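You operate a simulated robot arm through the tools that you are given. There is no shell and no other tool.

The job below is to be done with a simulated two-armed robot. You get a single attempt, and the scene is never put back.

## Task
Put the jar on the right end of the air cabinet top away on the top of the sampling table. Stack the small beige tub that says "9.3 %" from the left end of the middle shelf of the lid stand on top of the small beige tub that says "9.4 %". Put the felt pad with the teal block on top of the wipe box in teal. Put the small jar with the purple foot on the flat blue cover. Fetch the green cover cap from the top of the table by the fence and set it on top of the silver valve with the purple lever. Take the bay card that says "next" from the top of the table by the fence and put it in the inside of the leaks tray. Put the small folded teal cloth on the top of the side table. Fetch the blue seal ring from the flat grey tray and set it on the jar shelf of the narrow a-frame. Any order will do. Set down upright: jar, felt pad with the teal block, small jar with the purple foot, bay card.

The check looks at the end state, three seconds after you hand in, the way a careful person would. Anything else that was tipped, shoved, dropped, spilled or broken makes it a failure. A push-on lid holds only when it is set on centred and level and pressed home; a screw cap is set on level and turned clockwise until tight. Flat cloth is picked up by pressing the open fingertips on it (5 to 10 N) and closing them slowly along it; thin cloth reads only 2 to 8 mm in the jaws.

## Robot
Two 7-joint arms with two-finger parallel grippers on one trunk, on a base that moves. Base frame: it is fixed to the floor where the robot stands at the start and does not move with it; the origin is under the middle of the robot, x ahead of it, y to its left, z up. Lengths are in m, angles in rad, forces in N, time in s.
The left shoulder is at the start at [0.06, 0.143, 0.926], the right one opposite. With the tool pointing down near the work surface each hand reaches from about 0.3 to 0.72 m from the robot's upright axis, wherever it stands, measured 20 degrees to its own side. Places, roughly: bay card [-6.25, -2.75, 1]; cover cap [-6, -3, 1]; felt pad with the teal block (7x5x5 cm) [-5.3, 4.3, 0.6]; flat blue cover (20x16x2 cm) [-4.5, 8.3, 0.9]; inside of the leaks tray (27x17 cm) [-3.1, -2.36, 0.86]; jar (8x8x8 cm) [2.1, 0.2, 0.9]; jar shelf of the narrow a-frame [-3.5, -2.6, 1]; seal ring [-6, -2, 0.75]; small beige tub [2, 2, 0.75]; small folded teal cloth (6x6x3 cm) [-5.8, -2.4, 0.9]; small jar with the purple foot (6x6x8 cm) [-4.3, 7.7, 0.9]; top of the sampling table [-6.3, 0.9, 0.9]; top of the side table [-7.7, -0.6, 0.9]; valve with the purple lever (12x10x10 cm) [-6.3, -2.4, 0.9]; wipe box in teal [-6, 7, 1]. Payload 1.57 kg a hand.
The tool frame of a hand sits at the grasp point between the pads (the TCP): z along the fingers, y along the line on which they close. The tips reach 0.03 m beyond it. Largest opening 0.11 m; finger width 0.024, thickness 0.012; the body of the gripper, 0.048 by 0.112 m, starts 0.078 m behind the TCP.
Orientation is that of the tool frame in the base frame, as [roll, pitch, yaw] about the fixed x, y, z axes, in that order (R = Rz(yaw) Ry(pitch) Rx(roll)). With the fingers straight down and closing along the base's y, the tool's x points along the base's -x, its y along +y and its z along -z.

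## Interface
- The arms move only by the tool drive_tool. It takes "left_plan", "right_plan" or both (then of equal length, played together; a hand with none holds still); each is a list of rows, each a list of 6 numbers: the shift along the base's x, y, z in units of 500 mm (1.0 is 500 mm), then the turn, a rotation vector about the base's x, y, z in units of 180 degrees (1.0 is 180 degrees). In form: [[tx, ty, tz, rx, ry, rz], ...]. A call has 1 to 20 rows; each row is the pose to reach, as a shift and turn from the pose commanded when the call began. "left_fingers" and "right_fingers" are, for a hand that has rows, the gripper command, from -1 (shut) to 1 (fully open), values between in proportion, set as the call begins (left out, the last holds). A call with a number of a shift or a turn outside -1 to 1 is refused whole. A row lasts 0.2 s, in which the tool goes at most 0.05 m and 0.15 rad; a call with a longer step from one row to the next is refused whole, and so is a gripper value outside its range. Where a pose cannot be reached the arm comes as near as it can. A force on the tool above 40 N (or 10 N above the force at the start of the call, whichever is more), or a blocked arm, ends the call early, and 0.2 s more pass. Each finger travels about 0.045 m/s and halts on what it meets, pressing with about 33 N; the grip force reading is that of the motor and also rises with nothing between the fingers. The clock runs only during rows and for 0.2 s after the last one: add rows that repeat a pose to give the fingers time. The reply holds the time, the measured pose of the TCP, the force on the tool along the base axes, the opening and the grip force, in the units named above and with some noise, with the torque about the TCP (base axes, N m) and any sound that the robot's microphone picked up.
- Cameras (640 x 400 px; columns grow to the right, rows downward): "scene" is now at [0.0559, 0.0028, 1.5493]; the picture's right is [0.04, -1.00, 0.00], its down [-0.63, -0.03, -0.78] and it looks along [0.78, 0.03, -0.63] (base axes); focal length 281 px, centre (320, 200). "left" rides on the left gripper at [0.07, -0.016, -0.141] in its tool frame; the picture's right is [0.23, 0.97, 0.00], its down [-0.86, 0.20, -0.48] and it looks along [-0.47, 0.11, 0.88] (tool axes); focal length 222 px, centre (320, 200). "right" rides on the right gripper at [0.07, 0.016, -0.141] in its tool frame; the picture's right is [-0.23, 0.97, 0.00], its down [-0.86, -0.20, -0.48] and it looks along [-0.47, -0.11, 0.88] (tool axes); focal length 222 px, centre (320, 200).
- get_image(camera): a new picture of that camera. The clock stands still meanwhile.
- move_column(by): slides the trunk up (or, below 0, down) by that many m; the arms and the scene camera ride with it, the base frame stays. It gives what a move gives, with no picture.
- steer(legs): drives the robot by 1 to 6 legs, each [ahead, left, turn to the left] in m, m and rad, along the robot's own axes; the way and the turn of a leg run together, so that a leg with both is an arc; at most 1.5 m and 3.142 rad a leg. The arms and the cameras ride along, it lands a little off, and it stops where it bumps. It gives what a move gives.
- pan_tilt(pan, tilt): turns the head with the scene camera to pan (to the left, within 1.501 rad either way) and tilt (down, from -0.506 to 1.204), counted from straight ahead of the robot. It gives what a move gives.
- point_at(camera, pixels): there is no depth. For up to 12 entries [column, row, z] of the newest picture of that camera ("zoom" is the newest enlarged one), the place [x, y] in the base frame at which the ray of that pixel passes the height z, good to about 0.002 m. The clock stands still meanwhile.
- inspect(camera, box): a new picture of the part [left, top, right, bottom] of that camera's present view, enlarged. The clock stands still meanwhile.
- sign_off(): hands the job in; it is judged then, once.

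Leave the grippers open and the arms clear of the work at the hand-in unless told otherwise.

The tools are called after ">>>" by a JSON object that holds its "name" and its "arguments". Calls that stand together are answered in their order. drive_tool: Moves the arms, as the interface text tells. Its arguments: {"type":"object","properties":{"left_plan":{"type":"array"},"left_fingers":{"type":"number"},"right_plan":{"type":"array"},"right_fingers":{"type":"number"}},"required":[]} The other tools are called the same way: move_column (by) moves the trunk up or down; steer (legs) drives the base; pan_tilt (pan, tilt) turns the head that bears the scene camera; get_image (camera) takes a picture; point_at (camera, pixels) gives the place at which the rays of pixels pass given heights; inspect (camera, box) takes an enlarged picture of a part of a camera's view; sign_off () hands the job in.

At the start:

```text
clock: 0.0
left_eef_pos: [0.4314, 0.1645, 1.0393]
left_tcp_rot: [3.14, -0.001, 3.141]
left_contact_force: [-0.8, 0.6, 0.2]
left_torque: [0.03, 0.01, 0.02]
left_gripper_width: 0.1098
left_grip_force: 0.2
right_eef_pos: [0.5393, -0.2718, 1.0392]
right_tcp_rot: [3.141, -0.002, 3.141]
right_contact_force: [-0.3, 0.5, 0.7]
right_torque: [0.02, -0.02, 0.0]
right_gripper_width: 0.1102
right_grip_force: 0.0
trunk travel left (down, up): [-0.525, 0.065]
robot x, y, heading: [0.0002, 0.0001, -0.001]
head pan, tilt (commanded): [0.044, 0.682]
```

scene: 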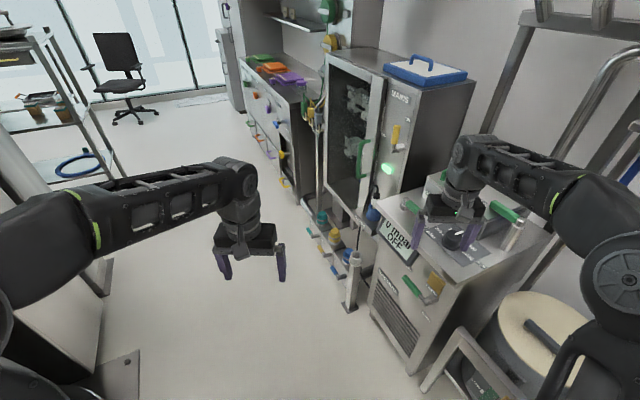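
right: 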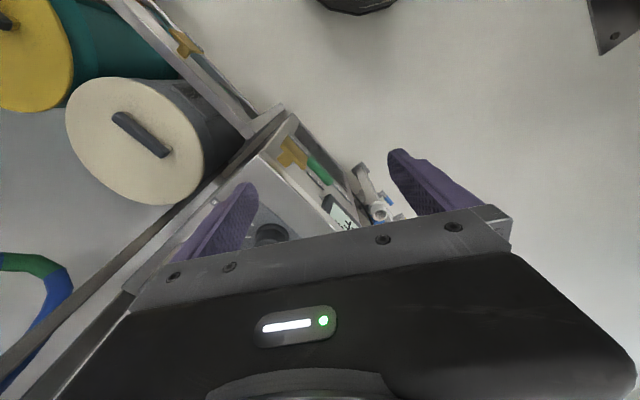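
left: 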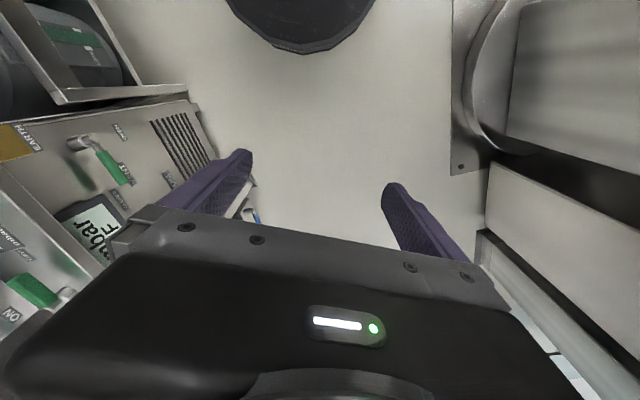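

I see a lab with a floor corridor ahead, a cabinet row on the right, and shelves on the left. First I look around with the head to map the room.

>>> {"name": "pan_tilt", "arguments": {"pan": 0.0, "tilt": 0.3}}

>>> {"name": "get_image", "arguments": {"camera": "scene"}}

>>> {"name": "pan_tilt", "arguments": {"pan": 1.2, "tilt": 0.3}}

>>> {"name": "get_image", "arguments": {"camera": "scene"}}

>>> {"name": "pan_tilt", "arguments": {"pan": -1.2, "tilt": 0.3}}

>>> {"name": "get_image", "arguments": {"camera": "scene"}}

```text
clock: 0.8
left_eef_pos: [0.4306, 0.1646, 1.0397]
left_tcp_rot: [-3.141, 0.0, -3.141]
left_contact_force: [-0.6, -0.3, 0.4]
left_torque: [0.03, -0.03, 0.0]
left_gripper_width: 0.1099
left_grip_force: 0.0
right_eef_pos: [0.5391, -0.2711, 1.0406]
right_tcp_rot: [3.14, 0.0, -3.141]
right_contact_force: [-0.2, 0.1, -0.4]
right_torque: [-0.03, 0.01, -0.01]
right_gripper_width: 0.1103
right_grip_force: 0.0
trunk travel left (down, up): [-0.525, 0.065]
robot x, y, heading: [0.0044, 0.0029, -0.004]
head pan, tilt (commanded): [0.0, 0.3]
```

```text
taken
```

scene: 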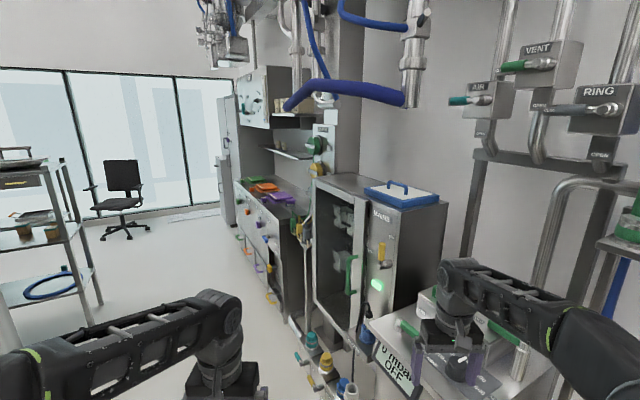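

```text
clock: 2.2
left_eef_pos: [0.4298, 0.1637, 1.0402]
left_tcp_rot: [-3.142, -0.001, -3.141]
left_contact_force: [-0.3, -0.6, -0.8]
left_torque: [0.02, 0.02, 0.03]
left_gripper_width: 0.1102
left_grip_force: 0.1
right_eef_pos: [0.5393, -0.2723, 1.04]
right_tcp_rot: [-3.141, -0.001, 3.141]
right_contact_force: [-0.7, -0.7, -0.6]
right_torque: [0.0, 0.01, -0.03]
right_gripper_width: 0.1102
right_grip_force: 0.0
trunk travel left (down, up): [-0.525, 0.065]
robot x, y, heading: [-0.0018, 0.001, -0.0]
head pan, tilt (commanded): [1.201, 0.3]
```

```text
taken
```

scene: 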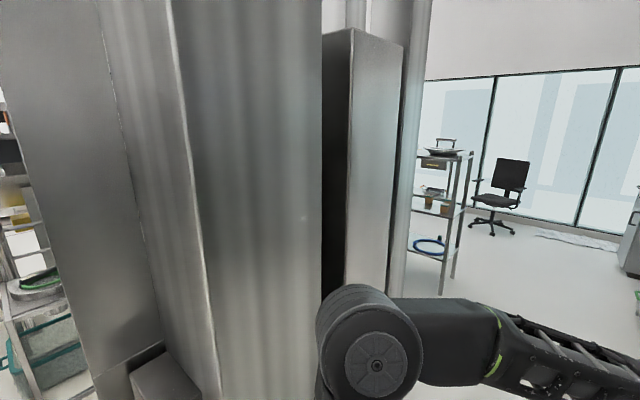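

```text
clock: 4.5
left_eef_pos: [0.4299, 0.1645, 1.0392]
left_tcp_rot: [-3.141, 0.0, -3.141]
left_contact_force: [-0.8, -0.2, 0.1]
left_torque: [0.0, -0.02, 0.03]
left_gripper_width: 0.1101
left_grip_force: 0.1
right_eef_pos: [0.5393, -0.2709, 1.0399]
right_tcp_rot: [-3.139, 0.0, 3.141]
right_contact_force: [-0.2, -0.1, 0.5]
right_torque: [0.01, 0.01, -0.04]
right_gripper_width: 0.1102
right_grip_force: 0.1
trunk travel left (down, up): [-0.525, 0.065]
robot x, y, heading: [-0.0029, -0.0007, -0.002]
head pan, tilt (commanded): [-1.201, 0.3]
```

```text
taken
```

scene: 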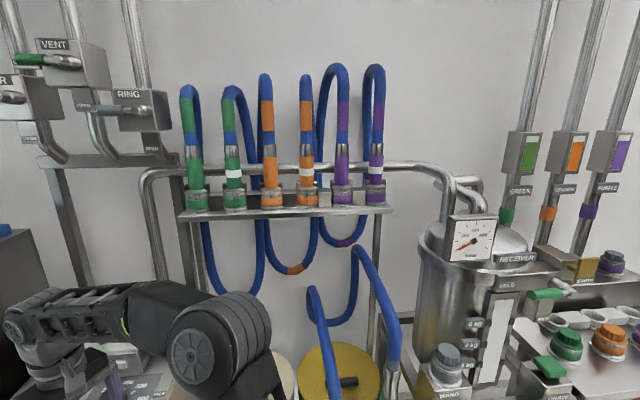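

The lid stand (shelf rack) is ahead left; the cabinet row is ahead right. I look at pan 0.5 and zoom in on both.

>>> {"name": "pan_tilt", "arguments": {"pan": 0.6, "tilt": 0.3}}

>>> {"name": "get_image", "arguments": {"camera": "scene"}}

>>> {"name": "inspect", "arguments": {"camera": "scene", "box": [180, 120, 380, 300]}}

>>> {"name": "pan_tilt", "arguments": {"pan": -0.1, "tilt": 0.3}}

>>> {"name": "inspect", "arguments": {"camera": "scene", "box": [160, 130, 420, 290]}}

```text
clock: 6.2
left_eef_pos: [0.4315, 0.1646, 1.0391]
left_tcp_rot: [-3.141, 0.0, -3.141]
left_contact_force: [-0.3, 0.5, 0.2]
left_torque: [0.02, 0.01, -0.03]
left_gripper_width: 0.1099
left_grip_force: 0.1
right_eef_pos: [0.5389, -0.2708, 1.0406]
right_tcp_rot: [3.14, 0.002, 3.141]
right_contact_force: [-0.4, -0.8, 0.3]
right_torque: [0.0, 0.01, -0.02]
right_gripper_width: 0.1099
right_grip_force: 0.2
trunk travel left (down, up): [-0.525, 0.065]
robot x, y, heading: [0.0009, 0.0007, -0.003]
head pan, tilt (commanded): [0.6, 0.3]
```

```text
taken
```

scene: 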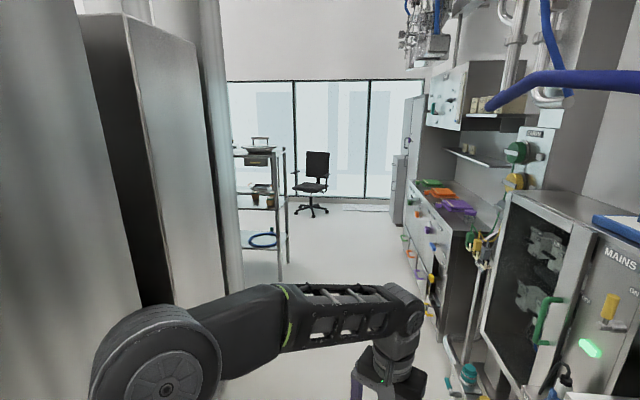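

```text
2.22 times, centred on (280, 210) of scene
```

zoom: 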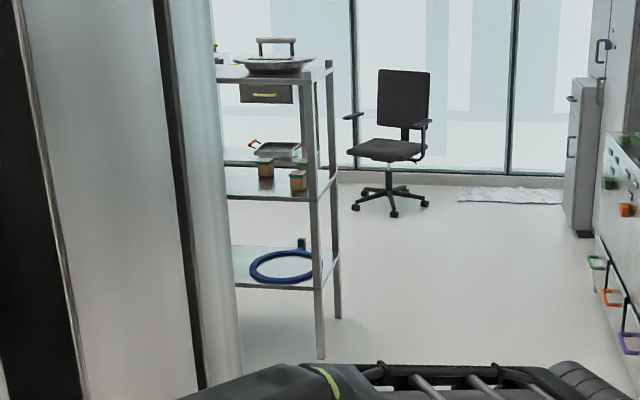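

```text
clock: 7.3
left_eef_pos: [0.4303, 0.1641, 1.0404]
left_tcp_rot: [-3.141, -0.001, -3.14]
left_contact_force: [0.6, -0.2, 0.5]
left_torque: [0.0, -0.01, -0.01]
left_gripper_width: 0.1099
left_grip_force: 0.1
right_eef_pos: [0.541, -0.2724, 1.0395]
right_tcp_rot: [-3.141, -0.001, -3.141]
right_contact_force: [0.4, -0.8, 0.1]
right_torque: [-0.01, 0.04, 0.0]
right_gripper_width: 0.11
right_grip_force: 0.1
trunk travel left (down, up): [-0.525, 0.065]
robot x, y, heading: [-0.0023, 0.0006, -0.002]
head pan, tilt (commanded): [-0.099, 0.3]
```

```text
2.46 times, centred on (290, 210) of scene
```

zoom: 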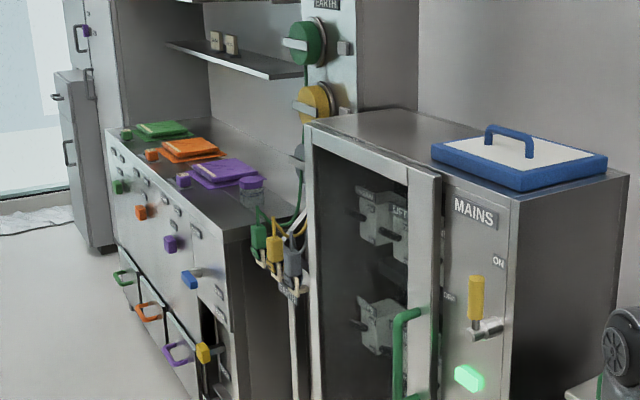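

The jar is at zoom pixel (250,190), near the purple tray on the air cabinet. I ask for its place, plus cabinet corners and floor edges.

>>> {"name": "point_at", "arguments": {"camera": "zoom", "pixels": [[250, 204, 0.86], [250, 204, 0.9], [225, 243, 0.87], [295, 212, 0.87], [108, 132, 0.87], [305, 125, 1.0], [515, 198, 1.1], [90, 250, 0.0], [0, 205, 0.0]]}}

>>> {"name": "pan_tilt", "arguments": {"pan": 0.2, "tilt": 0.9}}

>>> {"name": "get_image", "arguments": {"camera": "scene"}}

```text
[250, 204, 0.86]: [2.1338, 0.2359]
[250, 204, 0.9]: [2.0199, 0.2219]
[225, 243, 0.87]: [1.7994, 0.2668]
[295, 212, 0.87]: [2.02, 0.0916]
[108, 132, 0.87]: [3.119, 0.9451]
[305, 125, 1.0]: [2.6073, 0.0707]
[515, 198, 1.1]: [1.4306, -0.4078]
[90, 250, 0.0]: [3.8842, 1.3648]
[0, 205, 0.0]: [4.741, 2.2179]
```

```text
clock: 8.3
left_eef_pos: [0.4302, 0.1645, 1.04]
left_tcp_rot: [3.141, 0.0, -3.141]
left_contact_force: [-0.3, 0.2, -0.3]
left_torque: [0.01, -0.02, 0.03]
left_gripper_width: 0.1101
left_grip_force: 0.1
right_eef_pos: [0.5392, -0.2697, 1.0396]
right_tcp_rot: [-3.141, 0.002, -3.14]
right_contact_force: [-0.3, 0.3, 0.3]
right_torque: [0.02, 0.0, -0.01]
right_gripper_width: 0.11
right_grip_force: 0.0
trunk travel left (down, up): [-0.525, 0.065]
robot x, y, heading: [0.0018, -0.0006, -0.001]
head pan, tilt (commanded): [0.201, 0.901]
```

```text
taken
```

scene: 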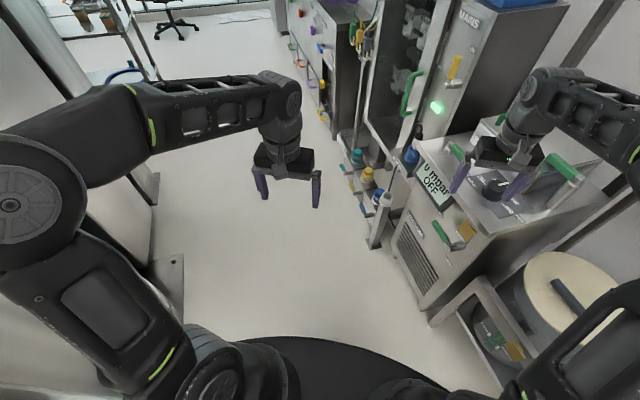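

I measure floor landmarks: left column plate, right low rack foot, base rim.

>>> {"name": "point_at", "arguments": {"camera": "scene", "pixels": [[183, 256, 0.0], [184, 318, 0.0], [158, 203, 0.0], [374, 248, 0.0], [345, 180, 0.0], [432, 328, 0.0], [506, 385, 0.0], [300, 340, 0.25], [300, 340, 0.0], [160, 80, 0.0], [295, 55, 0.0], [510, 0, 0.0]]}}

>>> {"name": "pan_tilt", "arguments": {"pan": 1.0, "tilt": 1.0}}

>>> {"name": "get_image", "arguments": {"camera": "scene"}}

>>> {"name": "pan_tilt", "arguments": {"pan": 1.5, "tilt": 0.4}}

>>> {"name": "get_image", "arguments": {"camera": "scene"}}

>>> {"name": "pan_tilt", "arguments": {"pan": -1.5, "tilt": 0.4}}

>>> {"name": "get_image", "arguments": {"camera": "scene"}}

```text
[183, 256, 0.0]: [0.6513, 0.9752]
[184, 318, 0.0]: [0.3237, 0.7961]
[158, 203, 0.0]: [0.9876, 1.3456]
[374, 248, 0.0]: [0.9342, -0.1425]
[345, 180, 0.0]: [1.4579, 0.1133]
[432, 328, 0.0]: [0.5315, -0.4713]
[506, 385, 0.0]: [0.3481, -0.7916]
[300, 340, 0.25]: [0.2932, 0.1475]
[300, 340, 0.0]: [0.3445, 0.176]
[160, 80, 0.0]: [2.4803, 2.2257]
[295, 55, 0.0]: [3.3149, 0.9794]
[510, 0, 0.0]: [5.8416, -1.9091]
```

```text
clock: 9.4
left_eef_pos: [0.4307, 0.164, 1.0393]
left_tcp_rot: [-3.142, -0.001, 3.14]
left_contact_force: [-0.1, -0.3, 0.0]
left_torque: [0.01, 0.0, -0.05]
left_gripper_width: 0.1103
left_grip_force: 0.1
right_eef_pos: [0.5391, -0.2708, 1.0391]
right_tcp_rot: [3.141, 0.001, -3.14]
right_contact_force: [0.5, 0.0, -0.1]
right_torque: [0.02, 0.0, -0.01]
right_gripper_width: 0.11
right_grip_force: 0.1
trunk travel left (down, up): [-0.525, 0.065]
robot x, y, heading: [-0.0009, -0.0019, -0.001]
head pan, tilt (commanded): [1.0, 1.0]
```

```text
taken
```

scene: 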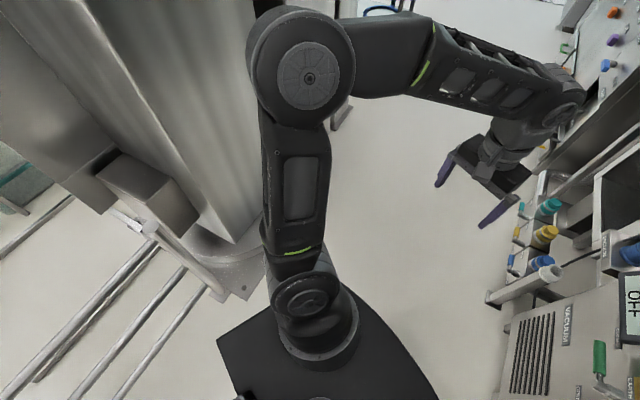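

```text
clock: 10.4
left_eef_pos: [0.4309, 0.1657, 1.0392]
left_tcp_rot: [-3.14, -0.001, -3.142]
left_contact_force: [0.2, 0.4, -0.3]
left_torque: [0.0, -0.02, -0.01]
left_gripper_width: 0.1102
left_grip_force: 0.1
right_eef_pos: [0.5393, -0.2703, 1.0403]
right_tcp_rot: [-3.141, 0.0, 3.141]
right_contact_force: [0.3, -0.5, 0.3]
right_torque: [0.04, 0.0, 0.0]
right_gripper_width: 0.1102
right_grip_force: 0.1
trunk travel left (down, up): [-0.525, 0.065]
robot x, y, heading: [-0.004, -0.0002, 0.002]
head pan, tilt (commanded): [1.499, 0.4]
```

```text
taken
```

scene: 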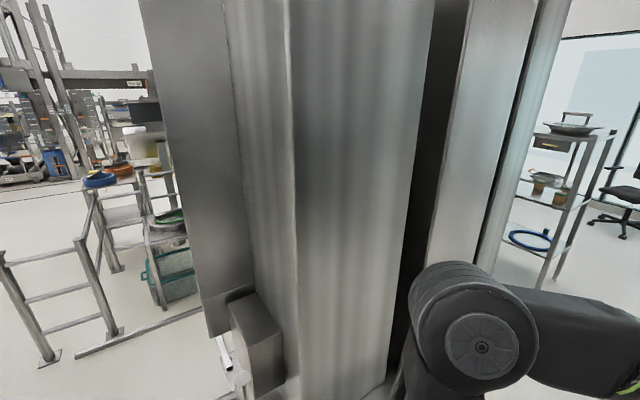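

```text
clock: 13.1
left_eef_pos: [0.4307, 0.1651, 1.0406]
left_tcp_rot: [3.142, -0.001, 3.141]
left_contact_force: [0.3, -0.1, -0.3]
left_torque: [0.03, 0.0, 0.02]
left_gripper_width: 0.1099
left_grip_force: 0.1
right_eef_pos: [0.5391, -0.2714, 1.0403]
right_tcp_rot: [-3.141, 0.001, 3.141]
right_contact_force: [-0.5, -0.9, -0.9]
right_torque: [-0.01, -0.01, 0.0]
right_gripper_width: 0.1102
right_grip_force: 0.0
trunk travel left (down, up): [-0.525, 0.065]
robot x, y, heading: [0.0027, 0.0003, 0.001]
head pan, tilt (commanded): [-1.499, 0.4]
```

```text
taken
```

scene: 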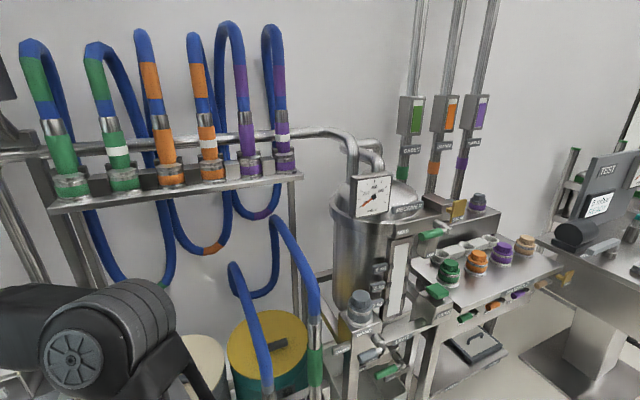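

The room's axes are turned about 28.5° from my base frame; the corridor runs that way. I turn left 0.497 rad in place to line up with it, then look ahead.

>>> {"name": "steer", "arguments": {"legs": [[0, 0, 0.497]]}}

>>> {"name": "pan_tilt", "arguments": {"pan": 0.0, "tilt": 0.5}}

>>> {"name": "get_image", "arguments": {"camera": "scene"}}

```text
clock: 14.8
left_eef_pos: [0.3023, 0.3497, 1.0399]
left_tcp_rot: [3.139, -0.001, -2.652]
left_contact_force: [-0.1, -0.1, -0.3]
left_torque: [0.02, 0.01, 0.0]
left_gripper_width: 0.1102
left_grip_force: 0.1
right_eef_pos: [0.6024, 0.0143, 1.0401]
right_tcp_rot: [3.141, 0.001, -2.653]
right_contact_force: [-0.6, -1.1, 0.2]
right_torque: [0.02, -0.02, -0.01]
right_gripper_width: 0.11
right_grip_force: 0.1
trunk travel left (down, up): [-0.525, 0.065]
robot x, y, heading: [-0.0005, 0.002, 0.489]
head pan, tilt (commanded): [-1.499, 0.4]
```

```text
clock: 16.4
left_eef_pos: [0.3023, 0.3483, 1.0393]
left_tcp_rot: [3.141, -0.001, -2.651]
left_contact_force: [0.2, 0.1, 0.9]
left_torque: [-0.02, -0.01, 0.03]
left_gripper_width: 0.1101
left_grip_force: 0.0
right_eef_pos: [0.604, 0.0144, 1.0402]
right_tcp_rot: [3.142, -0.001, -2.651]
right_contact_force: [0.6, 0.5, -0.2]
right_torque: [0.01, -0.01, 0.02]
right_gripper_width: 0.1101
right_grip_force: 0.1
trunk travel left (down, up): [-0.525, 0.065]
robot x, y, heading: [0.0027, -0.0003, 0.489]
head pan, tilt (commanded): [0.0, 0.499]
```

```text
taken
```

scene: 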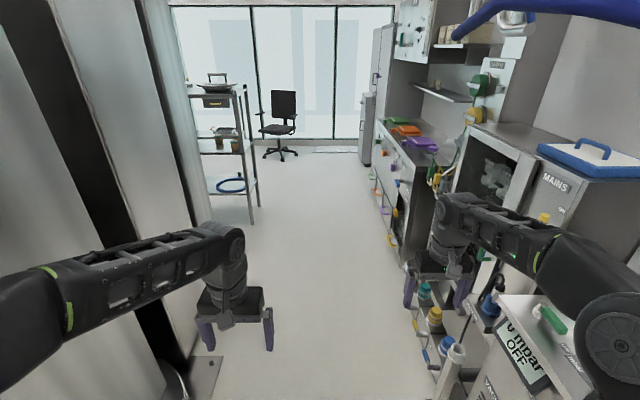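

Now aligned with the corridor. I drive 1.2 m ahead and look at the lid stand on the left and the cabinet on the right.

>>> {"name": "steer", "arguments": {"legs": [[1.2, 0, 0.008]]}}

>>> {"name": "pan_tilt", "arguments": {"pan": 0.4, "tilt": 0.5}}

>>> {"name": "get_image", "arguments": {"camera": "scene"}}

>>> {"name": "pan_tilt", "arguments": {"pan": -0.7, "tilt": 0.5}}

>>> {"name": "get_image", "arguments": {"camera": "scene"}}

```text
clock: 22.6
left_eef_pos: [1.3828, 0.9252, 1.0392]
left_tcp_rot: [-3.141, 0.0, -2.65]
left_contact_force: [-0.5, -0.1, 0.3]
left_torque: [-0.01, -0.01, -0.01]
left_gripper_width: 0.1098
left_grip_force: 0.1
right_eef_pos: [1.6821, 0.5933, 1.0396]
right_tcp_rot: [-3.141, 0.002, -2.65]
right_contact_force: [0.7, 0.6, -0.1]
right_torque: [0.02, 0.01, 0.02]
right_gripper_width: 0.11
right_grip_force: 0.0
trunk travel left (down, up): [-0.525, 0.065]
robot x, y, heading: [1.0806, 0.5777, 0.491]
head pan, tilt (commanded): [0.0, 0.499]
```

```text
clock: 23.5
left_eef_pos: [1.3801, 0.9259, 1.04]
left_tcp_rot: [-3.141, -0.001, -2.649]
left_contact_force: [0.1, -0.6, -0.3]
left_torque: [-0.01, 0.0, 0.01]
left_gripper_width: 0.1099
left_grip_force: 0.1
right_eef_pos: [1.6828, 0.5921, 1.0401]
right_tcp_rot: [-3.141, -0.001, -2.65]
right_contact_force: [0.3, -0.5, -0.3]
right_torque: [-0.02, 0.0, 0.0]
right_gripper_width: 0.1101
right_grip_force: 0.1
trunk travel left (down, up): [-0.525, 0.065]
robot x, y, heading: [1.0799, 0.5767, 0.489]
head pan, tilt (commanded): [0.4, 0.499]
```

```text
taken
```

scene: 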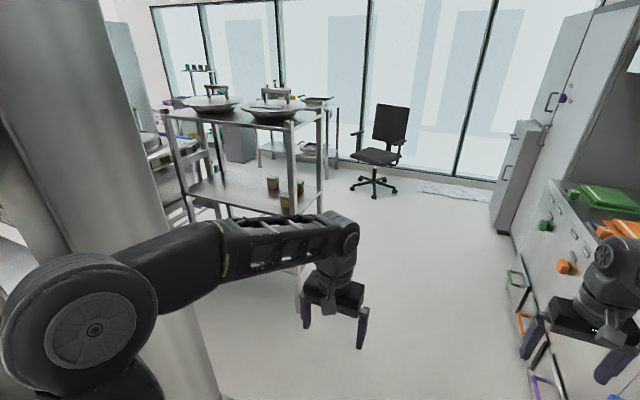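

```text
clock: 24.8
left_eef_pos: [1.3807, 0.9252, 1.0408]
left_tcp_rot: [3.141, 0.0, -2.649]
left_contact_force: [-0.1, 0.1, 0.2]
left_torque: [-0.04, 0.0, 0.01]
left_gripper_width: 0.1103
left_grip_force: 0.0
right_eef_pos: [1.6817, 0.5922, 1.0402]
right_tcp_rot: [-3.141, 0.0, -2.649]
right_contact_force: [-0.8, 0.6, 0.5]
right_torque: [-0.01, -0.02, 0.03]
right_gripper_width: 0.1101
right_grip_force: 0.0
trunk travel left (down, up): [-0.525, 0.065]
robot x, y, heading: [1.0788, 0.577, 0.489]
head pan, tilt (commanded): [-0.7, 0.499]
```

```text
taken
```

scene: 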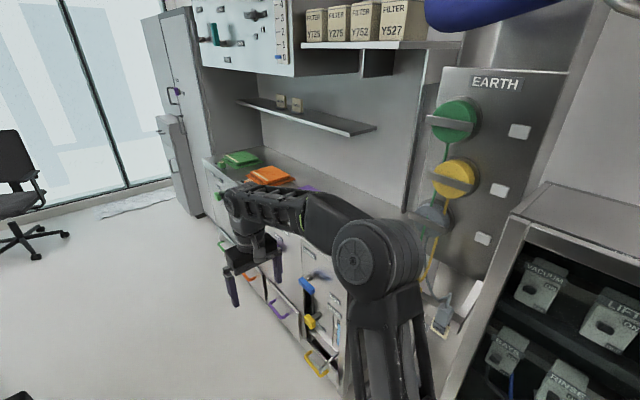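

The lid stand's middle shelf has beige tubs at about (273,185) and (290,190). I zoom in on it.

>>> {"name": "pan_tilt", "arguments": {"pan": 0.45, "tilt": 0.4}}

>>> {"name": "inspect", "arguments": {"camera": "scene", "box": [160, 100, 400, 290]}}

>>> {"name": "inspect", "arguments": {"camera": "scene", "box": [230, 170, 350, 260]}}

```text
clock: 26.2
left_eef_pos: [1.3799, 0.9259, 1.0392]
left_tcp_rot: [-3.141, 0.001, -2.648]
left_contact_force: [-0.3, -0.1, -0.3]
left_torque: [0.0, 0.02, -0.02]
left_gripper_width: 0.11
left_grip_force: 0.0
right_eef_pos: [1.6824, 0.5922, 1.0389]
right_tcp_rot: [-3.142, -0.002, -2.648]
right_contact_force: [0.6, 0.9, 0.8]
right_torque: [-0.01, -0.01, 0.01]
right_gripper_width: 0.11
right_grip_force: 0.0
trunk travel left (down, up): [-0.525, 0.065]
robot x, y, heading: [1.076, 0.5775, 0.49]
head pan, tilt (commanded): [0.45, 0.4]
```

```text
2.11 times, centred on (280, 195) of scene
```

zoom: 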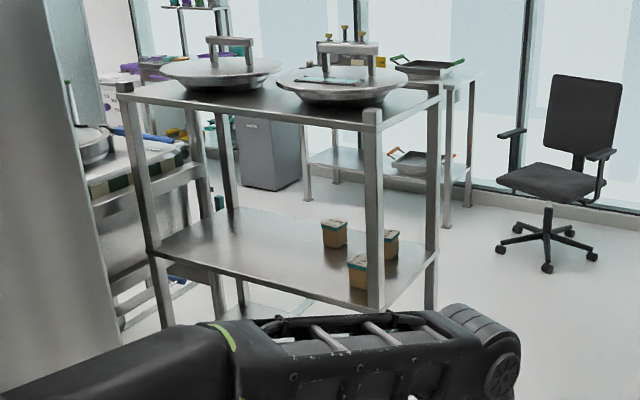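

```text
4.44 times, centred on (290, 215) of scene
```

zoom: 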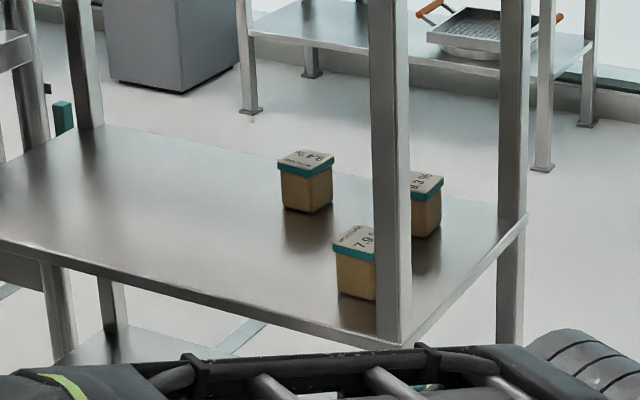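

Three beige tubs: one reading upside-down like "9.4 %" at zoom (305,180), "9.3 %" at (425,200) behind the leg, and "7.9" in front at (355,260). I get positions with assumed heights.

>>> {"name": "point_at", "arguments": {"camera": "zoom", "pixels": [[405, 343, 0.7], [525, 220, 0.7], [105, 127, 0.7], [0, 247, 0.7], [305, 160, 0.78], [352, 245, 0.78], [430, 185, 0.78], [305, 160, 0.75], [352, 245, 0.75], [430, 185, 0.75]]}}

>>> {"name": "inspect", "arguments": {"camera": "scene", "box": [275, 195, 345, 245]}}

```text
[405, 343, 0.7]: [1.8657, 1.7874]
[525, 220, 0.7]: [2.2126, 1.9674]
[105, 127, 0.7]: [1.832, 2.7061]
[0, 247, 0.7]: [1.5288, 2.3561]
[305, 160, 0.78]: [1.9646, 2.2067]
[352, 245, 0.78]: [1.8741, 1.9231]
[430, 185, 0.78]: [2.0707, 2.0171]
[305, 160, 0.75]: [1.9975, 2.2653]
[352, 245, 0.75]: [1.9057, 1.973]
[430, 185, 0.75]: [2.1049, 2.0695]
```

```text
8.00 times, centred on (310, 220) of scene
```

zoom: 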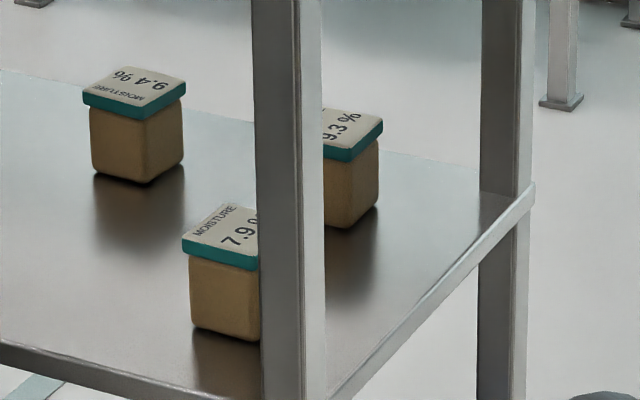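

I want to see the gripper's shape (whether the camera sticks out) before planning a sideways reach, so I zoom on the left hand.

>>> {"name": "pan_tilt", "arguments": {"pan": 0.3, "tilt": 0.8}}

>>> {"name": "inspect", "arguments": {"camera": "scene", "box": [180, 60, 460, 240]}}

>>> {"name": "get_image", "arguments": {"camera": "scene"}}

```text
clock: 27.1
left_eef_pos: [1.3807, 0.9248, 1.0391]
left_tcp_rot: [3.141, -0.001, -2.65]
left_contact_force: [0.7, 0.4, -0.2]
left_torque: [0.01, 0.02, 0.02]
left_gripper_width: 0.1098
left_grip_force: 0.2
right_eef_pos: [1.682, 0.5928, 1.0399]
right_tcp_rot: [3.141, 0.0, -2.648]
right_contact_force: [0.0, 0.0, 0.4]
right_torque: [0.05, -0.01, 0.0]
right_gripper_width: 0.11
right_grip_force: 0.1
trunk travel left (down, up): [-0.525, 0.065]
robot x, y, heading: [1.0805, 0.5746, 0.491]
head pan, tilt (commanded): [0.3, 0.799]
```

```text
2.22 times, centred on (320, 150) of scene
```

zoom: 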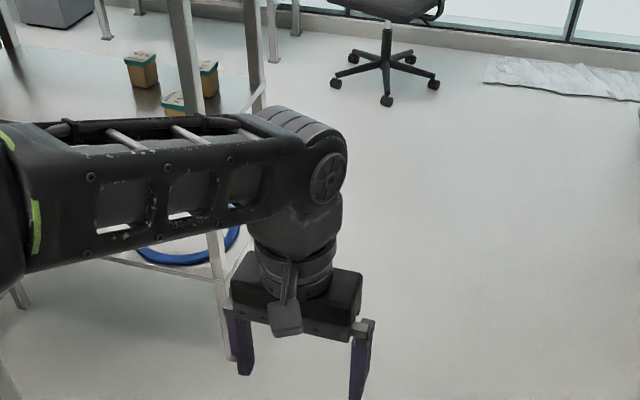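

```text
taken
```

scene: 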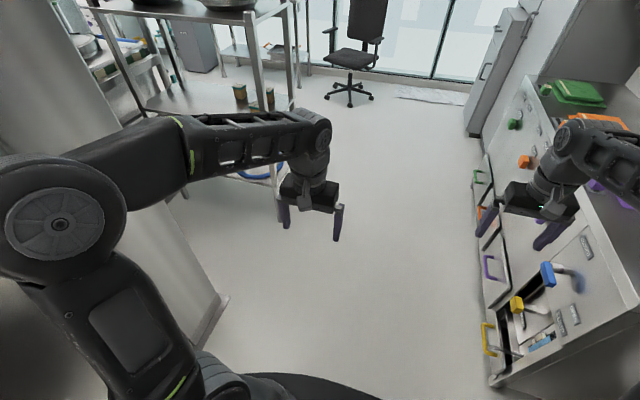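

There is a small camera box on the wrist facing the robot. I check the stand's top-shelf height using the post corner near pixel (258,18) in this picture.

>>> {"name": "point_at", "arguments": {"camera": "scene", "pixels": [[256, 14, 1.0], [256, 14, 1.05], [256, 14, 1.1], [268, 108, 0.7], [294, 100, 0.7], [268, 108, 0.72], [296, 5, 1.05], [280, 220, 0.0], [278, 178, 0.25]]}}

```text
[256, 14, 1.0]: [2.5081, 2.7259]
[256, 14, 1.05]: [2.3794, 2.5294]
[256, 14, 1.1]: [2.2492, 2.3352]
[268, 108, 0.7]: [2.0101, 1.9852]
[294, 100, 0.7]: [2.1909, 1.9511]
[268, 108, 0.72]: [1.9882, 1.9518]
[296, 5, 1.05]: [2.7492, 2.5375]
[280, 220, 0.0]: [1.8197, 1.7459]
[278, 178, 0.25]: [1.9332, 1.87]
```

Top plate is about 1.24 m high, middle shelf about 0.70 m, so there is room for a tilted reach. I first pull both hands in closer to the body so turning near the stand is safe.

>>> {"name": "drive_tool", "arguments": {"left_plan": [[-0.06, 0.021, 0, 0, 0, 0], [-0.12, 0.042, 0, 0, 0, 0], [-0.18, 0.063, 0, 0, 0, 0], [-0.24, 0.083, 0, 0, 0, 0], [-0.3, 0.104, 0, 0, 0, 0], [-0.361, 0.125, 0, 0, 0, 0]], "right_plan": [[-0.066, -0.0465, 0, 0, 0, 0], [-0.132, -0.093, 0, 0, 0, 0], [-0.198, -0.14, 0, 0, 0, 0], [-0.263, -0.186, 0, 0, 0, 0], [-0.329, -0.2325, 0, 0, 0, 0], [-0.395, -0.279, 0, 0, 0, 0]]}}

>>> {"name": "get_image", "arguments": {"camera": "scene"}}

```text
clock: 28.5
left_eef_pos: [1.1955, 0.9848, 1.0397]
left_tcp_rot: [-3.142, 0.003, -2.65]
left_contact_force: [-0.2, 0.1, 0.2]
left_torque: [0.02, -0.04, -0.02]
left_gripper_width: 0.1099
left_grip_force: 0.0
right_eef_pos: [1.4812, 0.4554, 1.0389]
right_tcp_rot: [3.142, 0.001, -2.648]
right_contact_force: [0.3, -0.1, 0.4]
right_torque: [0.0, -0.03, 0.01]
right_gripper_width: 0.11
right_grip_force: 0.1
trunk travel left (down, up): [-0.525, 0.065]
robot x, y, heading: [1.0822, 0.5744, 0.489]
head pan, tilt (commanded): [0.3, 0.799]
```

```text
taken
```

scene: 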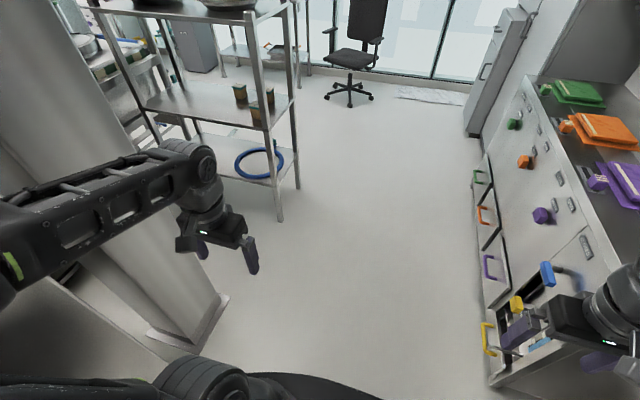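

Hands are in. I drive ahead 1.22 m and slightly right, to be level with the end of the stand.

>>> {"name": "steer", "arguments": {"legs": [[1.22, -0.07, 0.0]]}}

>>> {"name": "pan_tilt", "arguments": {"pan": 1.1, "tilt": 0.6}}

>>> {"name": "get_image", "arguments": {"camera": "scene"}}

>>> {"name": "pan_tilt", "arguments": {"pan": -1.2, "tilt": 0.7}}

>>> {"name": "get_image", "arguments": {"camera": "scene"}}

```text
clock: 34.6
left_eef_pos: [2.3094, 1.4934, 1.039]
left_tcp_rot: [3.141, 0.001, -2.656]
left_contact_force: [-0.5, -0.5, -0.8]
left_torque: [-0.01, 0.0, -0.01]
left_gripper_width: 0.1101
left_grip_force: 0.0
right_eef_pos: [2.5914, 0.9591, 1.0383]
right_tcp_rot: [-3.14, -0.002, -2.656]
right_contact_force: [-0.1, -0.1, -0.1]
right_torque: [0.02, 0.0, -0.01]
right_gripper_width: 0.1099
right_grip_force: 0.1
trunk travel left (down, up): [-0.525, 0.065]
robot x, y, heading: [2.1872, 1.0814, 0.478]
head pan, tilt (commanded): [0.3, 0.799]
```

```text
clock: 35.8
left_eef_pos: [2.3096, 1.4927, 1.0391]
left_tcp_rot: [3.141, 0.0, -2.657]
left_contact_force: [1.1, 0.0, 0.0]
left_torque: [0.03, -0.02, -0.01]
left_gripper_width: 0.1101
left_grip_force: 0.0
right_eef_pos: [2.5912, 0.9587, 1.0393]
right_tcp_rot: [3.141, 0.0, -2.656]
right_contact_force: [1.0, 0.0, 0.0]
right_torque: [-0.04, 0.0, -0.02]
right_gripper_width: 0.1099
right_grip_force: 0.1
trunk travel left (down, up): [-0.525, 0.065]
robot x, y, heading: [2.1833, 1.0795, 0.484]
head pan, tilt (commanded): [1.1, 0.6]
```

```text
taken
```

scene: 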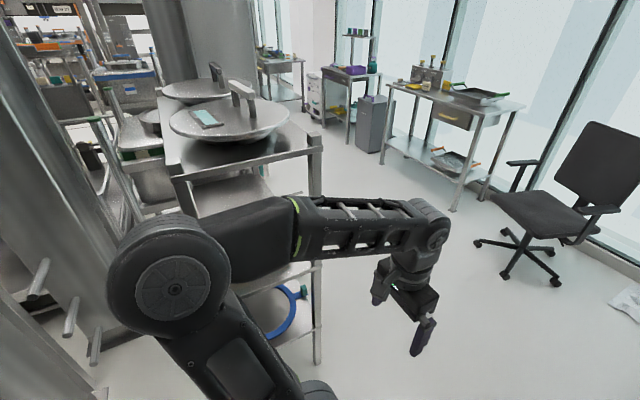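

```text
clock: 37.9
left_eef_pos: [2.3088, 1.4931, 1.0397]
left_tcp_rot: [-3.141, 0.001, -2.654]
left_contact_force: [0.6, 0.1, -0.3]
left_torque: [-0.02, 0.03, -0.04]
left_gripper_width: 0.1101
left_grip_force: 0.0
right_eef_pos: [2.5918, 0.9594, 1.0393]
right_tcp_rot: [3.141, 0.0, -2.658]
right_contact_force: [0.0, 0.2, -1.4]
right_torque: [0.0, 0.0, 0.0]
right_gripper_width: 0.1101
right_grip_force: 0.0
trunk travel left (down, up): [-0.525, 0.065]
robot x, y, heading: [2.186, 1.0824, 0.481]
head pan, tilt (commanded): [-1.201, 0.7]
```

```text
taken
```

scene: 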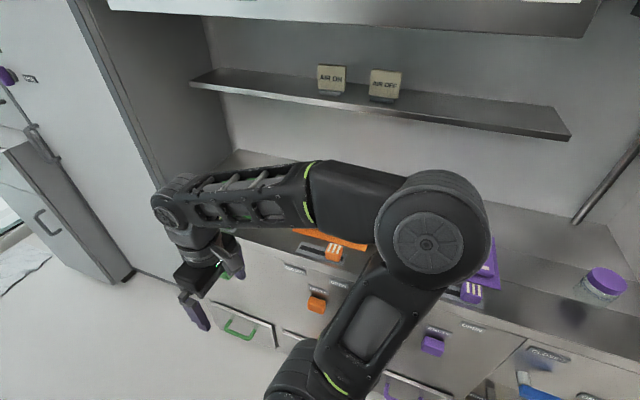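

The jar (glass, purple lid) is at (605,285) on the cabinet top. I now turn left 1.41 rad in place to face the end of the stand.

>>> {"name": "steer", "arguments": {"legs": [[0, 0, 1.413]]}}

>>> {"name": "pan_tilt", "arguments": {"pan": -0.3, "tilt": 0.6}}

>>> {"name": "get_image", "arguments": {"camera": "scene"}}

```text
clock: 41.8
left_eef_pos: [1.8007, 1.2657, 1.0406]
left_tcp_rot: [-3.141, 0.0, -1.234]
left_contact_force: [-0.1, 0.4, -0.3]
left_torque: [0.0, 0.03, -0.01]
left_gripper_width: 0.11
left_grip_force: 0.2
right_eef_pos: [2.3713, 1.463, 1.039]
right_tcp_rot: [3.141, 0.0, -1.237]
right_contact_force: [-0.4, -0.6, -0.2]
right_torque: [0.01, -0.03, 0.02]
right_gripper_width: 0.11
right_grip_force: 0.1
trunk travel left (down, up): [-0.525, 0.065]
robot x, y, heading: [2.1855, 1.0863, 1.909]
head pan, tilt (commanded): [-1.201, 0.7]
```

```text
clock: 43.0
left_eef_pos: [1.8019, 1.2659, 1.0395]
left_tcp_rot: [-3.14, -0.002, -1.235]
left_contact_force: [0.9, 0.0, -0.3]
left_torque: [0.01, 0.02, 0.03]
left_gripper_width: 0.11
left_grip_force: 0.0
right_eef_pos: [2.3705, 1.4642, 1.0384]
right_tcp_rot: [-3.14, 0.0, -1.235]
right_contact_force: [0.1, 0.4, -0.3]
right_torque: [0.02, 0.01, -0.03]
right_gripper_width: 0.11
right_grip_force: 0.1
trunk travel left (down, up): [-0.525, 0.065]
robot x, y, heading: [2.1855, 1.0817, 1.907]
head pan, tilt (commanded): [-0.3, 0.6]
```

```text
taken
```

scene: 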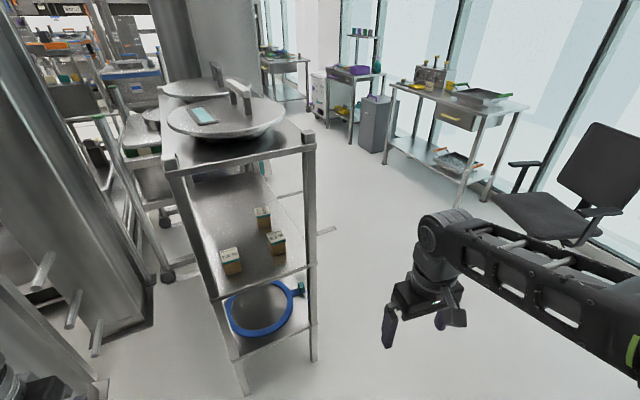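

Clear view of the tubs now at (230,258), (276,240), (263,215). I zoom in to read and measure.

>>> {"name": "inspect", "arguments": {"camera": "scene", "box": [195, 190, 325, 280]}}

```text
4.44 times, centred on (260, 235) of scene
```

zoom: 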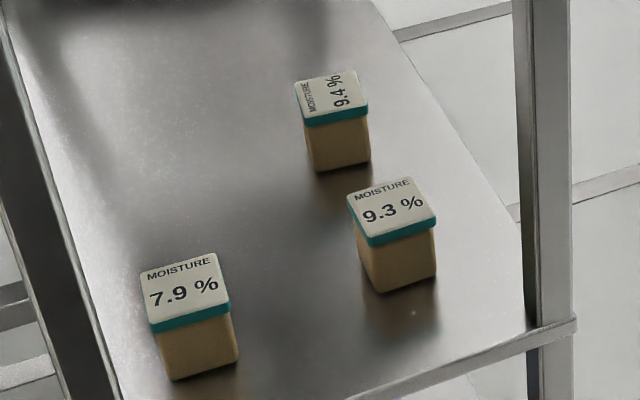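

I measure tub top centres and corners at several heights to triangulate with the earlier view.

>>> {"name": "point_at", "arguments": {"camera": "zoom", "pixels": [[332, 95, 0.78], [332, 95, 0.75], [391, 207, 0.78], [391, 207, 0.75], [186, 286, 0.78], [186, 286, 0.75], [347, 197, 0.77], [411, 178, 0.77], [437, 216, 0.77], [369, 239, 0.77], [378, 292, 0.7], [436, 275, 0.7]]}}

```text
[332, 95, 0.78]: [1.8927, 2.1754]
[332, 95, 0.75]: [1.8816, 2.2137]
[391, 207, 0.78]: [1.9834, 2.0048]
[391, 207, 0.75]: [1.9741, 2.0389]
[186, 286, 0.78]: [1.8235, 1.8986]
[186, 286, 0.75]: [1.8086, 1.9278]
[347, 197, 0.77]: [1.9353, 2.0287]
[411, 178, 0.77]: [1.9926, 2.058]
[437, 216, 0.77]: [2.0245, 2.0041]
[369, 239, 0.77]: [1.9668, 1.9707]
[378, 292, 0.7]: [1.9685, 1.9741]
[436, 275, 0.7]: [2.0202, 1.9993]
```

Tub tops are at z≈0.825, the shelf at ≈0.76, tubs 6 cm wide and aligned with the room. I measure the posts that bound the opening.

>>> {"name": "point_at", "arguments": {"camera": "zoom", "pixels": [[530, 325, 0.76], [577, 325, 0.76], [120, 395, 0.76], [350, 398, 0.76], [332, 95, 0.825], [391, 207, 0.825], [186, 286, 0.825], [295, 83, 0.825], [355, 70, 0.825], [369, 101, 0.825], [306, 116, 0.825]]}}

>>> {"name": "get_image", "arguments": {"camera": "scene"}}

>>> {"name": "point_at", "arguments": {"camera": "scene", "pixels": [[246, 395, 0.0], [234, 395, 0.0], [316, 360, 0.0], [310, 362, 0.0], [185, 172, 1.24], [315, 150, 1.24]]}}

```text
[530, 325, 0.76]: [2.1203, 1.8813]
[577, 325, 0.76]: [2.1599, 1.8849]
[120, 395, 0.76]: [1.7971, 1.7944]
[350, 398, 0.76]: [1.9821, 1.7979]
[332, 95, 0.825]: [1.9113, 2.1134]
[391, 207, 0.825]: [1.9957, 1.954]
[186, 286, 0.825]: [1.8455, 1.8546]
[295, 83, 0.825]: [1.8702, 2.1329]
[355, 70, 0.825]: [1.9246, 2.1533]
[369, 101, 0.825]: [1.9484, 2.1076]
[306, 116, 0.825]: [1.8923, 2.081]
```

```text
taken
```

scene: 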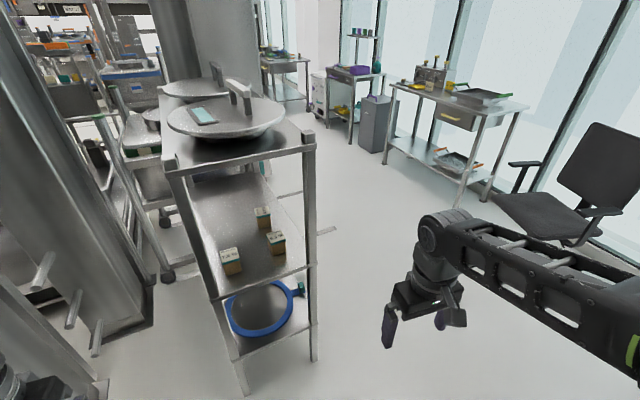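

```text
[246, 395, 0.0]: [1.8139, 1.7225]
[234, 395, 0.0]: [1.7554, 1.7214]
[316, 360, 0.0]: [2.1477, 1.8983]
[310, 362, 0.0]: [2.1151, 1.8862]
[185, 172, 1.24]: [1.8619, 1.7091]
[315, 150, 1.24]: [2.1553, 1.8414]
```

Opening between posts: u 2.416–2.76; the 9.3 tub is centred 0.07 m from the right post. I move the base closer: ahead 0.21, right 0.03, turning left 0.16 so I face straight into the end of the stand.

>>> {"name": "steer", "arguments": {"legs": [[0.21, -0.035, 0.161]]}}

>>> {"name": "move_column", "arguments": {"by": -0.15}}

>>> {"name": "pan_tilt", "arguments": {"pan": -0.2, "tilt": 0.6}}

>>> {"name": "get_image", "arguments": {"camera": "scene"}}

```text
clock: 44.7
left_eef_pos: [1.7235, 1.4094, 1.0401]
left_tcp_rot: [-3.14, -0.002, -1.071]
left_contact_force: [-0.2, -0.1, 0.2]
left_torque: [-0.02, -0.01, -0.02]
left_gripper_width: 0.1101
left_grip_force: 0.0
right_eef_pos: [2.2533, 1.6991, 1.0386]
right_tcp_rot: [-3.14, -0.002, -1.071]
right_contact_force: [0.2, -0.3, -0.7]
right_torque: [0.0, -0.02, -0.01]
right_gripper_width: 0.1099
right_grip_force: 0.0
trunk travel left (down, up): [-0.525, 0.065]
robot x, y, heading: [2.134, 1.2947, 2.071]
head pan, tilt (commanded): [-0.3, 0.6]
```

```text
clock: 46.4
left_eef_pos: [1.7226, 1.4092, 0.889]
left_tcp_rot: [-3.14, 0.0, -1.07]
left_contact_force: [0.0, -0.7, 0.4]
left_torque: [-0.01, -0.02, 0.01]
left_gripper_width: 0.1101
left_grip_force: 0.1
right_eef_pos: [2.2525, 1.6981, 0.8886]
right_tcp_rot: [3.14, 0.0, -1.073]
right_contact_force: [-0.5, 0.4, -1.1]
right_torque: [0.0, -0.01, -0.03]
right_gripper_width: 0.1102
right_grip_force: 0.0
trunk travel left (down, up): [-0.375, 0.215]
robot x, y, heading: [2.1335, 1.2926, 2.066]
head pan, tilt (commanded): [-0.3, 0.6]
```

```text
clock: 47.1
left_eef_pos: [1.723, 1.408, 0.8902]
left_tcp_rot: [-3.14, 0.0, -1.072]
left_contact_force: [-0.2, -0.1, 0.4]
left_torque: [-0.01, 0.0, -0.02]
left_gripper_width: 0.1102
left_grip_force: 0.0
right_eef_pos: [2.2529, 1.6981, 0.8885]
right_tcp_rot: [3.141, 0.0, -1.07]
right_contact_force: [0.2, 0.2, 0.2]
right_torque: [0.03, 0.01, -0.01]
right_gripper_width: 0.1098
right_grip_force: 0.1
trunk travel left (down, up): [-0.375, 0.215]
robot x, y, heading: [2.1326, 1.2919, 2.067]
head pan, tilt (commanded): [-0.201, 0.6]
```

```text
taken
```

scene: 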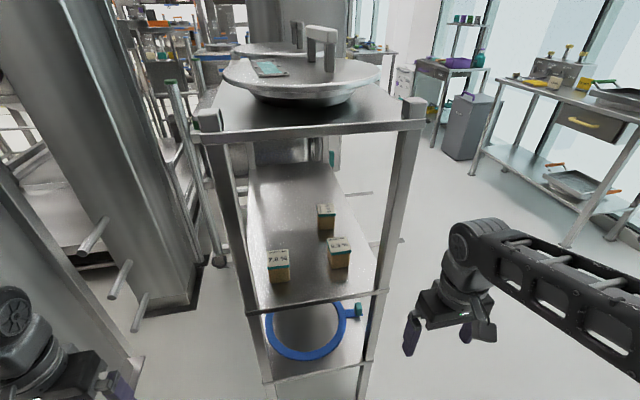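

Positioned. I zoom on the tubs again from this closer view to refine their positions.

>>> {"name": "inspect", "arguments": {"camera": "scene", "box": [240, 190, 400, 300]}}

```text
3.64 times, centred on (320, 245) of scene
```

zoom: 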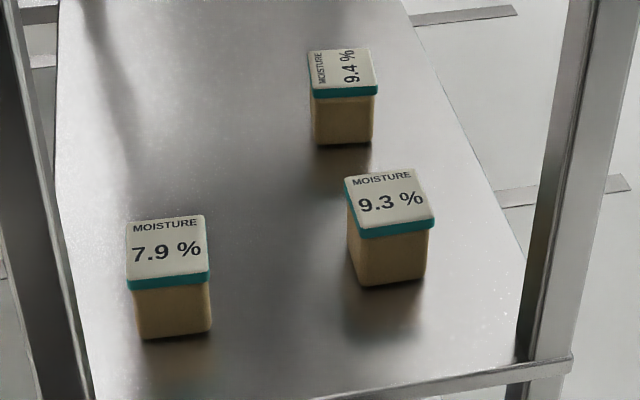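

>>> {"name": "point_at", "arguments": {"camera": "zoom", "pixels": [[345, 179, 0.825], [412, 169, 0.825], [435, 219, 0.825], [358, 228, 0.825], [308, 52, 0.825], [367, 48, 0.825], [378, 86, 0.825], [313, 90, 0.825], [361, 286, 0.76], [424, 277, 0.76], [520, 355, 0.76], [571, 365, 0.76]]}}

```text
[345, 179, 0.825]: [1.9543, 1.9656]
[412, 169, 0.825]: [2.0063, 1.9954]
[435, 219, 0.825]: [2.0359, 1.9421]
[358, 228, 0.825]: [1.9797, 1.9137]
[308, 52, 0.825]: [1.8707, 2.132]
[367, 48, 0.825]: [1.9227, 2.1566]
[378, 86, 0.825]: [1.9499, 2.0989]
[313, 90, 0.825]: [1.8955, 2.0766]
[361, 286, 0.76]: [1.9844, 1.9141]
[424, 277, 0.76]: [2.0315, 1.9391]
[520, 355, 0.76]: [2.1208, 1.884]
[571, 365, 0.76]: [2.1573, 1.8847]
```

9.3 tub centre is (1.994,1.954), 9.4 centre (1.910,2.116), tops 0.825. I now tilt the right hand forward (fingers 30° below horizontal, pointing into the stand), staging in front of the opening, with the gripper at 0.088 m opening.

>>> {"name": "drive_tool", "arguments": {"right_plan": [[-0.024, -0.005, 0.009, 0.0325, 0.0177, 0], [-0.048, -0.011, 0.018, 0.065, 0.0353, 0], [-0.072, -0.016, 0.027, 0.0977, 0.053, 0], [-0.096, -0.021, 0.036, 0.13, 0.0707, 0], [-0.119, -0.027, 0.044, 0.163, 0.0883, 0], [-0.143, -0.032, 0.053, 0.1953, 0.106, 0], [-0.167, -0.037, 0.062, 0.228, 0.1237, 0], [-0.191, -0.043, 0.071, 0.2604, 0.1413, 0], [-0.215, -0.048, 0.08, 0.293, 0.159, 0], [-0.215, -0.048, 0.08, 0.293, 0.159, 0]], "right_fingers": 0.6}}

>>> {"name": "get_image", "arguments": {"camera": "scene"}}

>>> {"name": "get_image", "arguments": {"camera": "right"}}

```text
clock: 49.3
left_eef_pos: [1.7237, 1.4085, 0.8895]
left_tcp_rot: [-3.141, 0.0, -1.071]
left_contact_force: [0.1, 0.4, 0.1]
left_torque: [0.01, 0.02, 0.03]
left_gripper_width: 0.11
left_grip_force: 0.1
right_eef_pos: [2.1161, 1.7189, 1.034]
right_tcp_rot: [-3.139, 1.045, -1.07]
right_contact_force: [0.1, 0.1, 0.1]
right_torque: [0.02, -0.02, 0.02]
right_gripper_width: 0.0881
right_grip_force: 0.0
right hand out of reach, approached as far as the arm can: row 4, 5, 6, 7, 8, 9, 10
trunk travel left (down, up): [-0.375, 0.215]
robot x, y, heading: [2.1335, 1.2926, 2.069]
head pan, tilt (commanded): [-0.201, 0.6]
```

```text
taken
```

scene: 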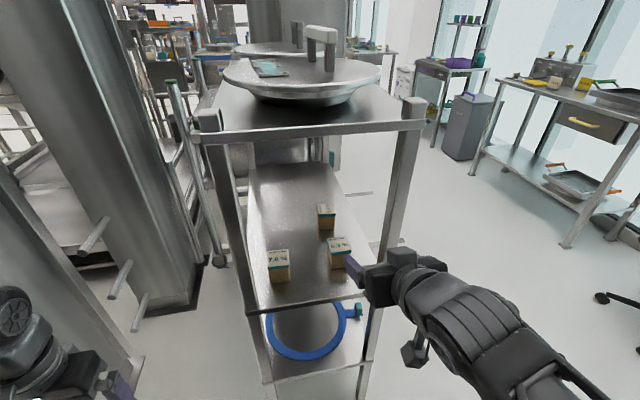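

```text
taken
```

right: 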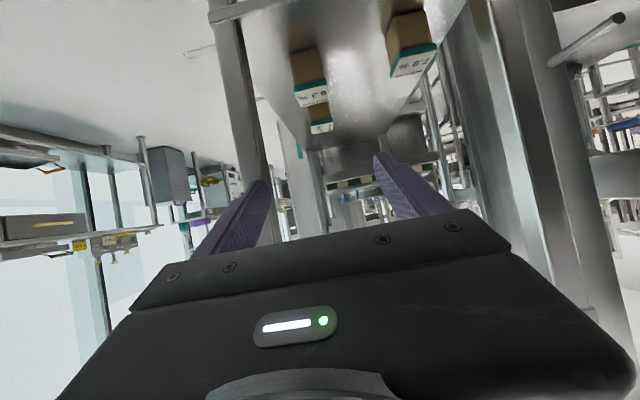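

The tilt is achieved but the hand sits too close to its shoulder (it stopped at z 1.034). I back the base off 7 cm to give the arm room, then re-check the pose.

>>> {"name": "steer", "arguments": {"legs": [[-0.07, 0, 0]]}}

>>> {"name": "drive_tool", "arguments": {"right_plan": [[0, 0, 0, 0, 0, 0], [0, 0, 0, 0, 0, 0]]}}

```text
clock: 50.3
left_eef_pos: [1.7578, 1.3439, 0.8899]
left_tcp_rot: [-3.141, 0.002, -1.071]
left_contact_force: [0.6, -0.3, -0.5]
left_torque: [-0.02, -0.01, -0.01]
left_gripper_width: 0.11
left_grip_force: 0.0
right_eef_pos: [2.1511, 1.6547, 1.0335]
right_tcp_rot: [-3.139, 1.045, -1.069]
right_contact_force: [0.0, 0.6, 0.6]
right_torque: [-0.02, 0.01, 0.05]
right_gripper_width: 0.0881
right_grip_force: 0.0
trunk travel left (down, up): [-0.375, 0.215]
robot x, y, heading: [2.1683, 1.2319, 2.072]
head pan, tilt (commanded): [-0.201, 0.6]
```

```text
clock: 50.9
left_eef_pos: [1.7568, 1.3446, 0.8895]
left_tcp_rot: [-3.141, -0.001, -1.069]
left_contact_force: [0.2, -0.7, -0.1]
left_torque: [0.01, -0.03, 0.04]
left_gripper_width: 0.11
left_grip_force: 0.1
right_eef_pos: [2.1501, 1.6564, 1.0329]
right_tcp_rot: [-3.138, 1.046, -1.068]
right_contact_force: [-0.1, -0.7, 0.4]
right_torque: [-0.01, 0.01, 0.01]
right_gripper_width: 0.0881
right_grip_force: 0.1
trunk travel left (down, up): [-0.375, 0.215]
robot x, y, heading: [2.1646, 1.2296, 2.07]
head pan, tilt (commanded): [-0.201, 0.6]
```

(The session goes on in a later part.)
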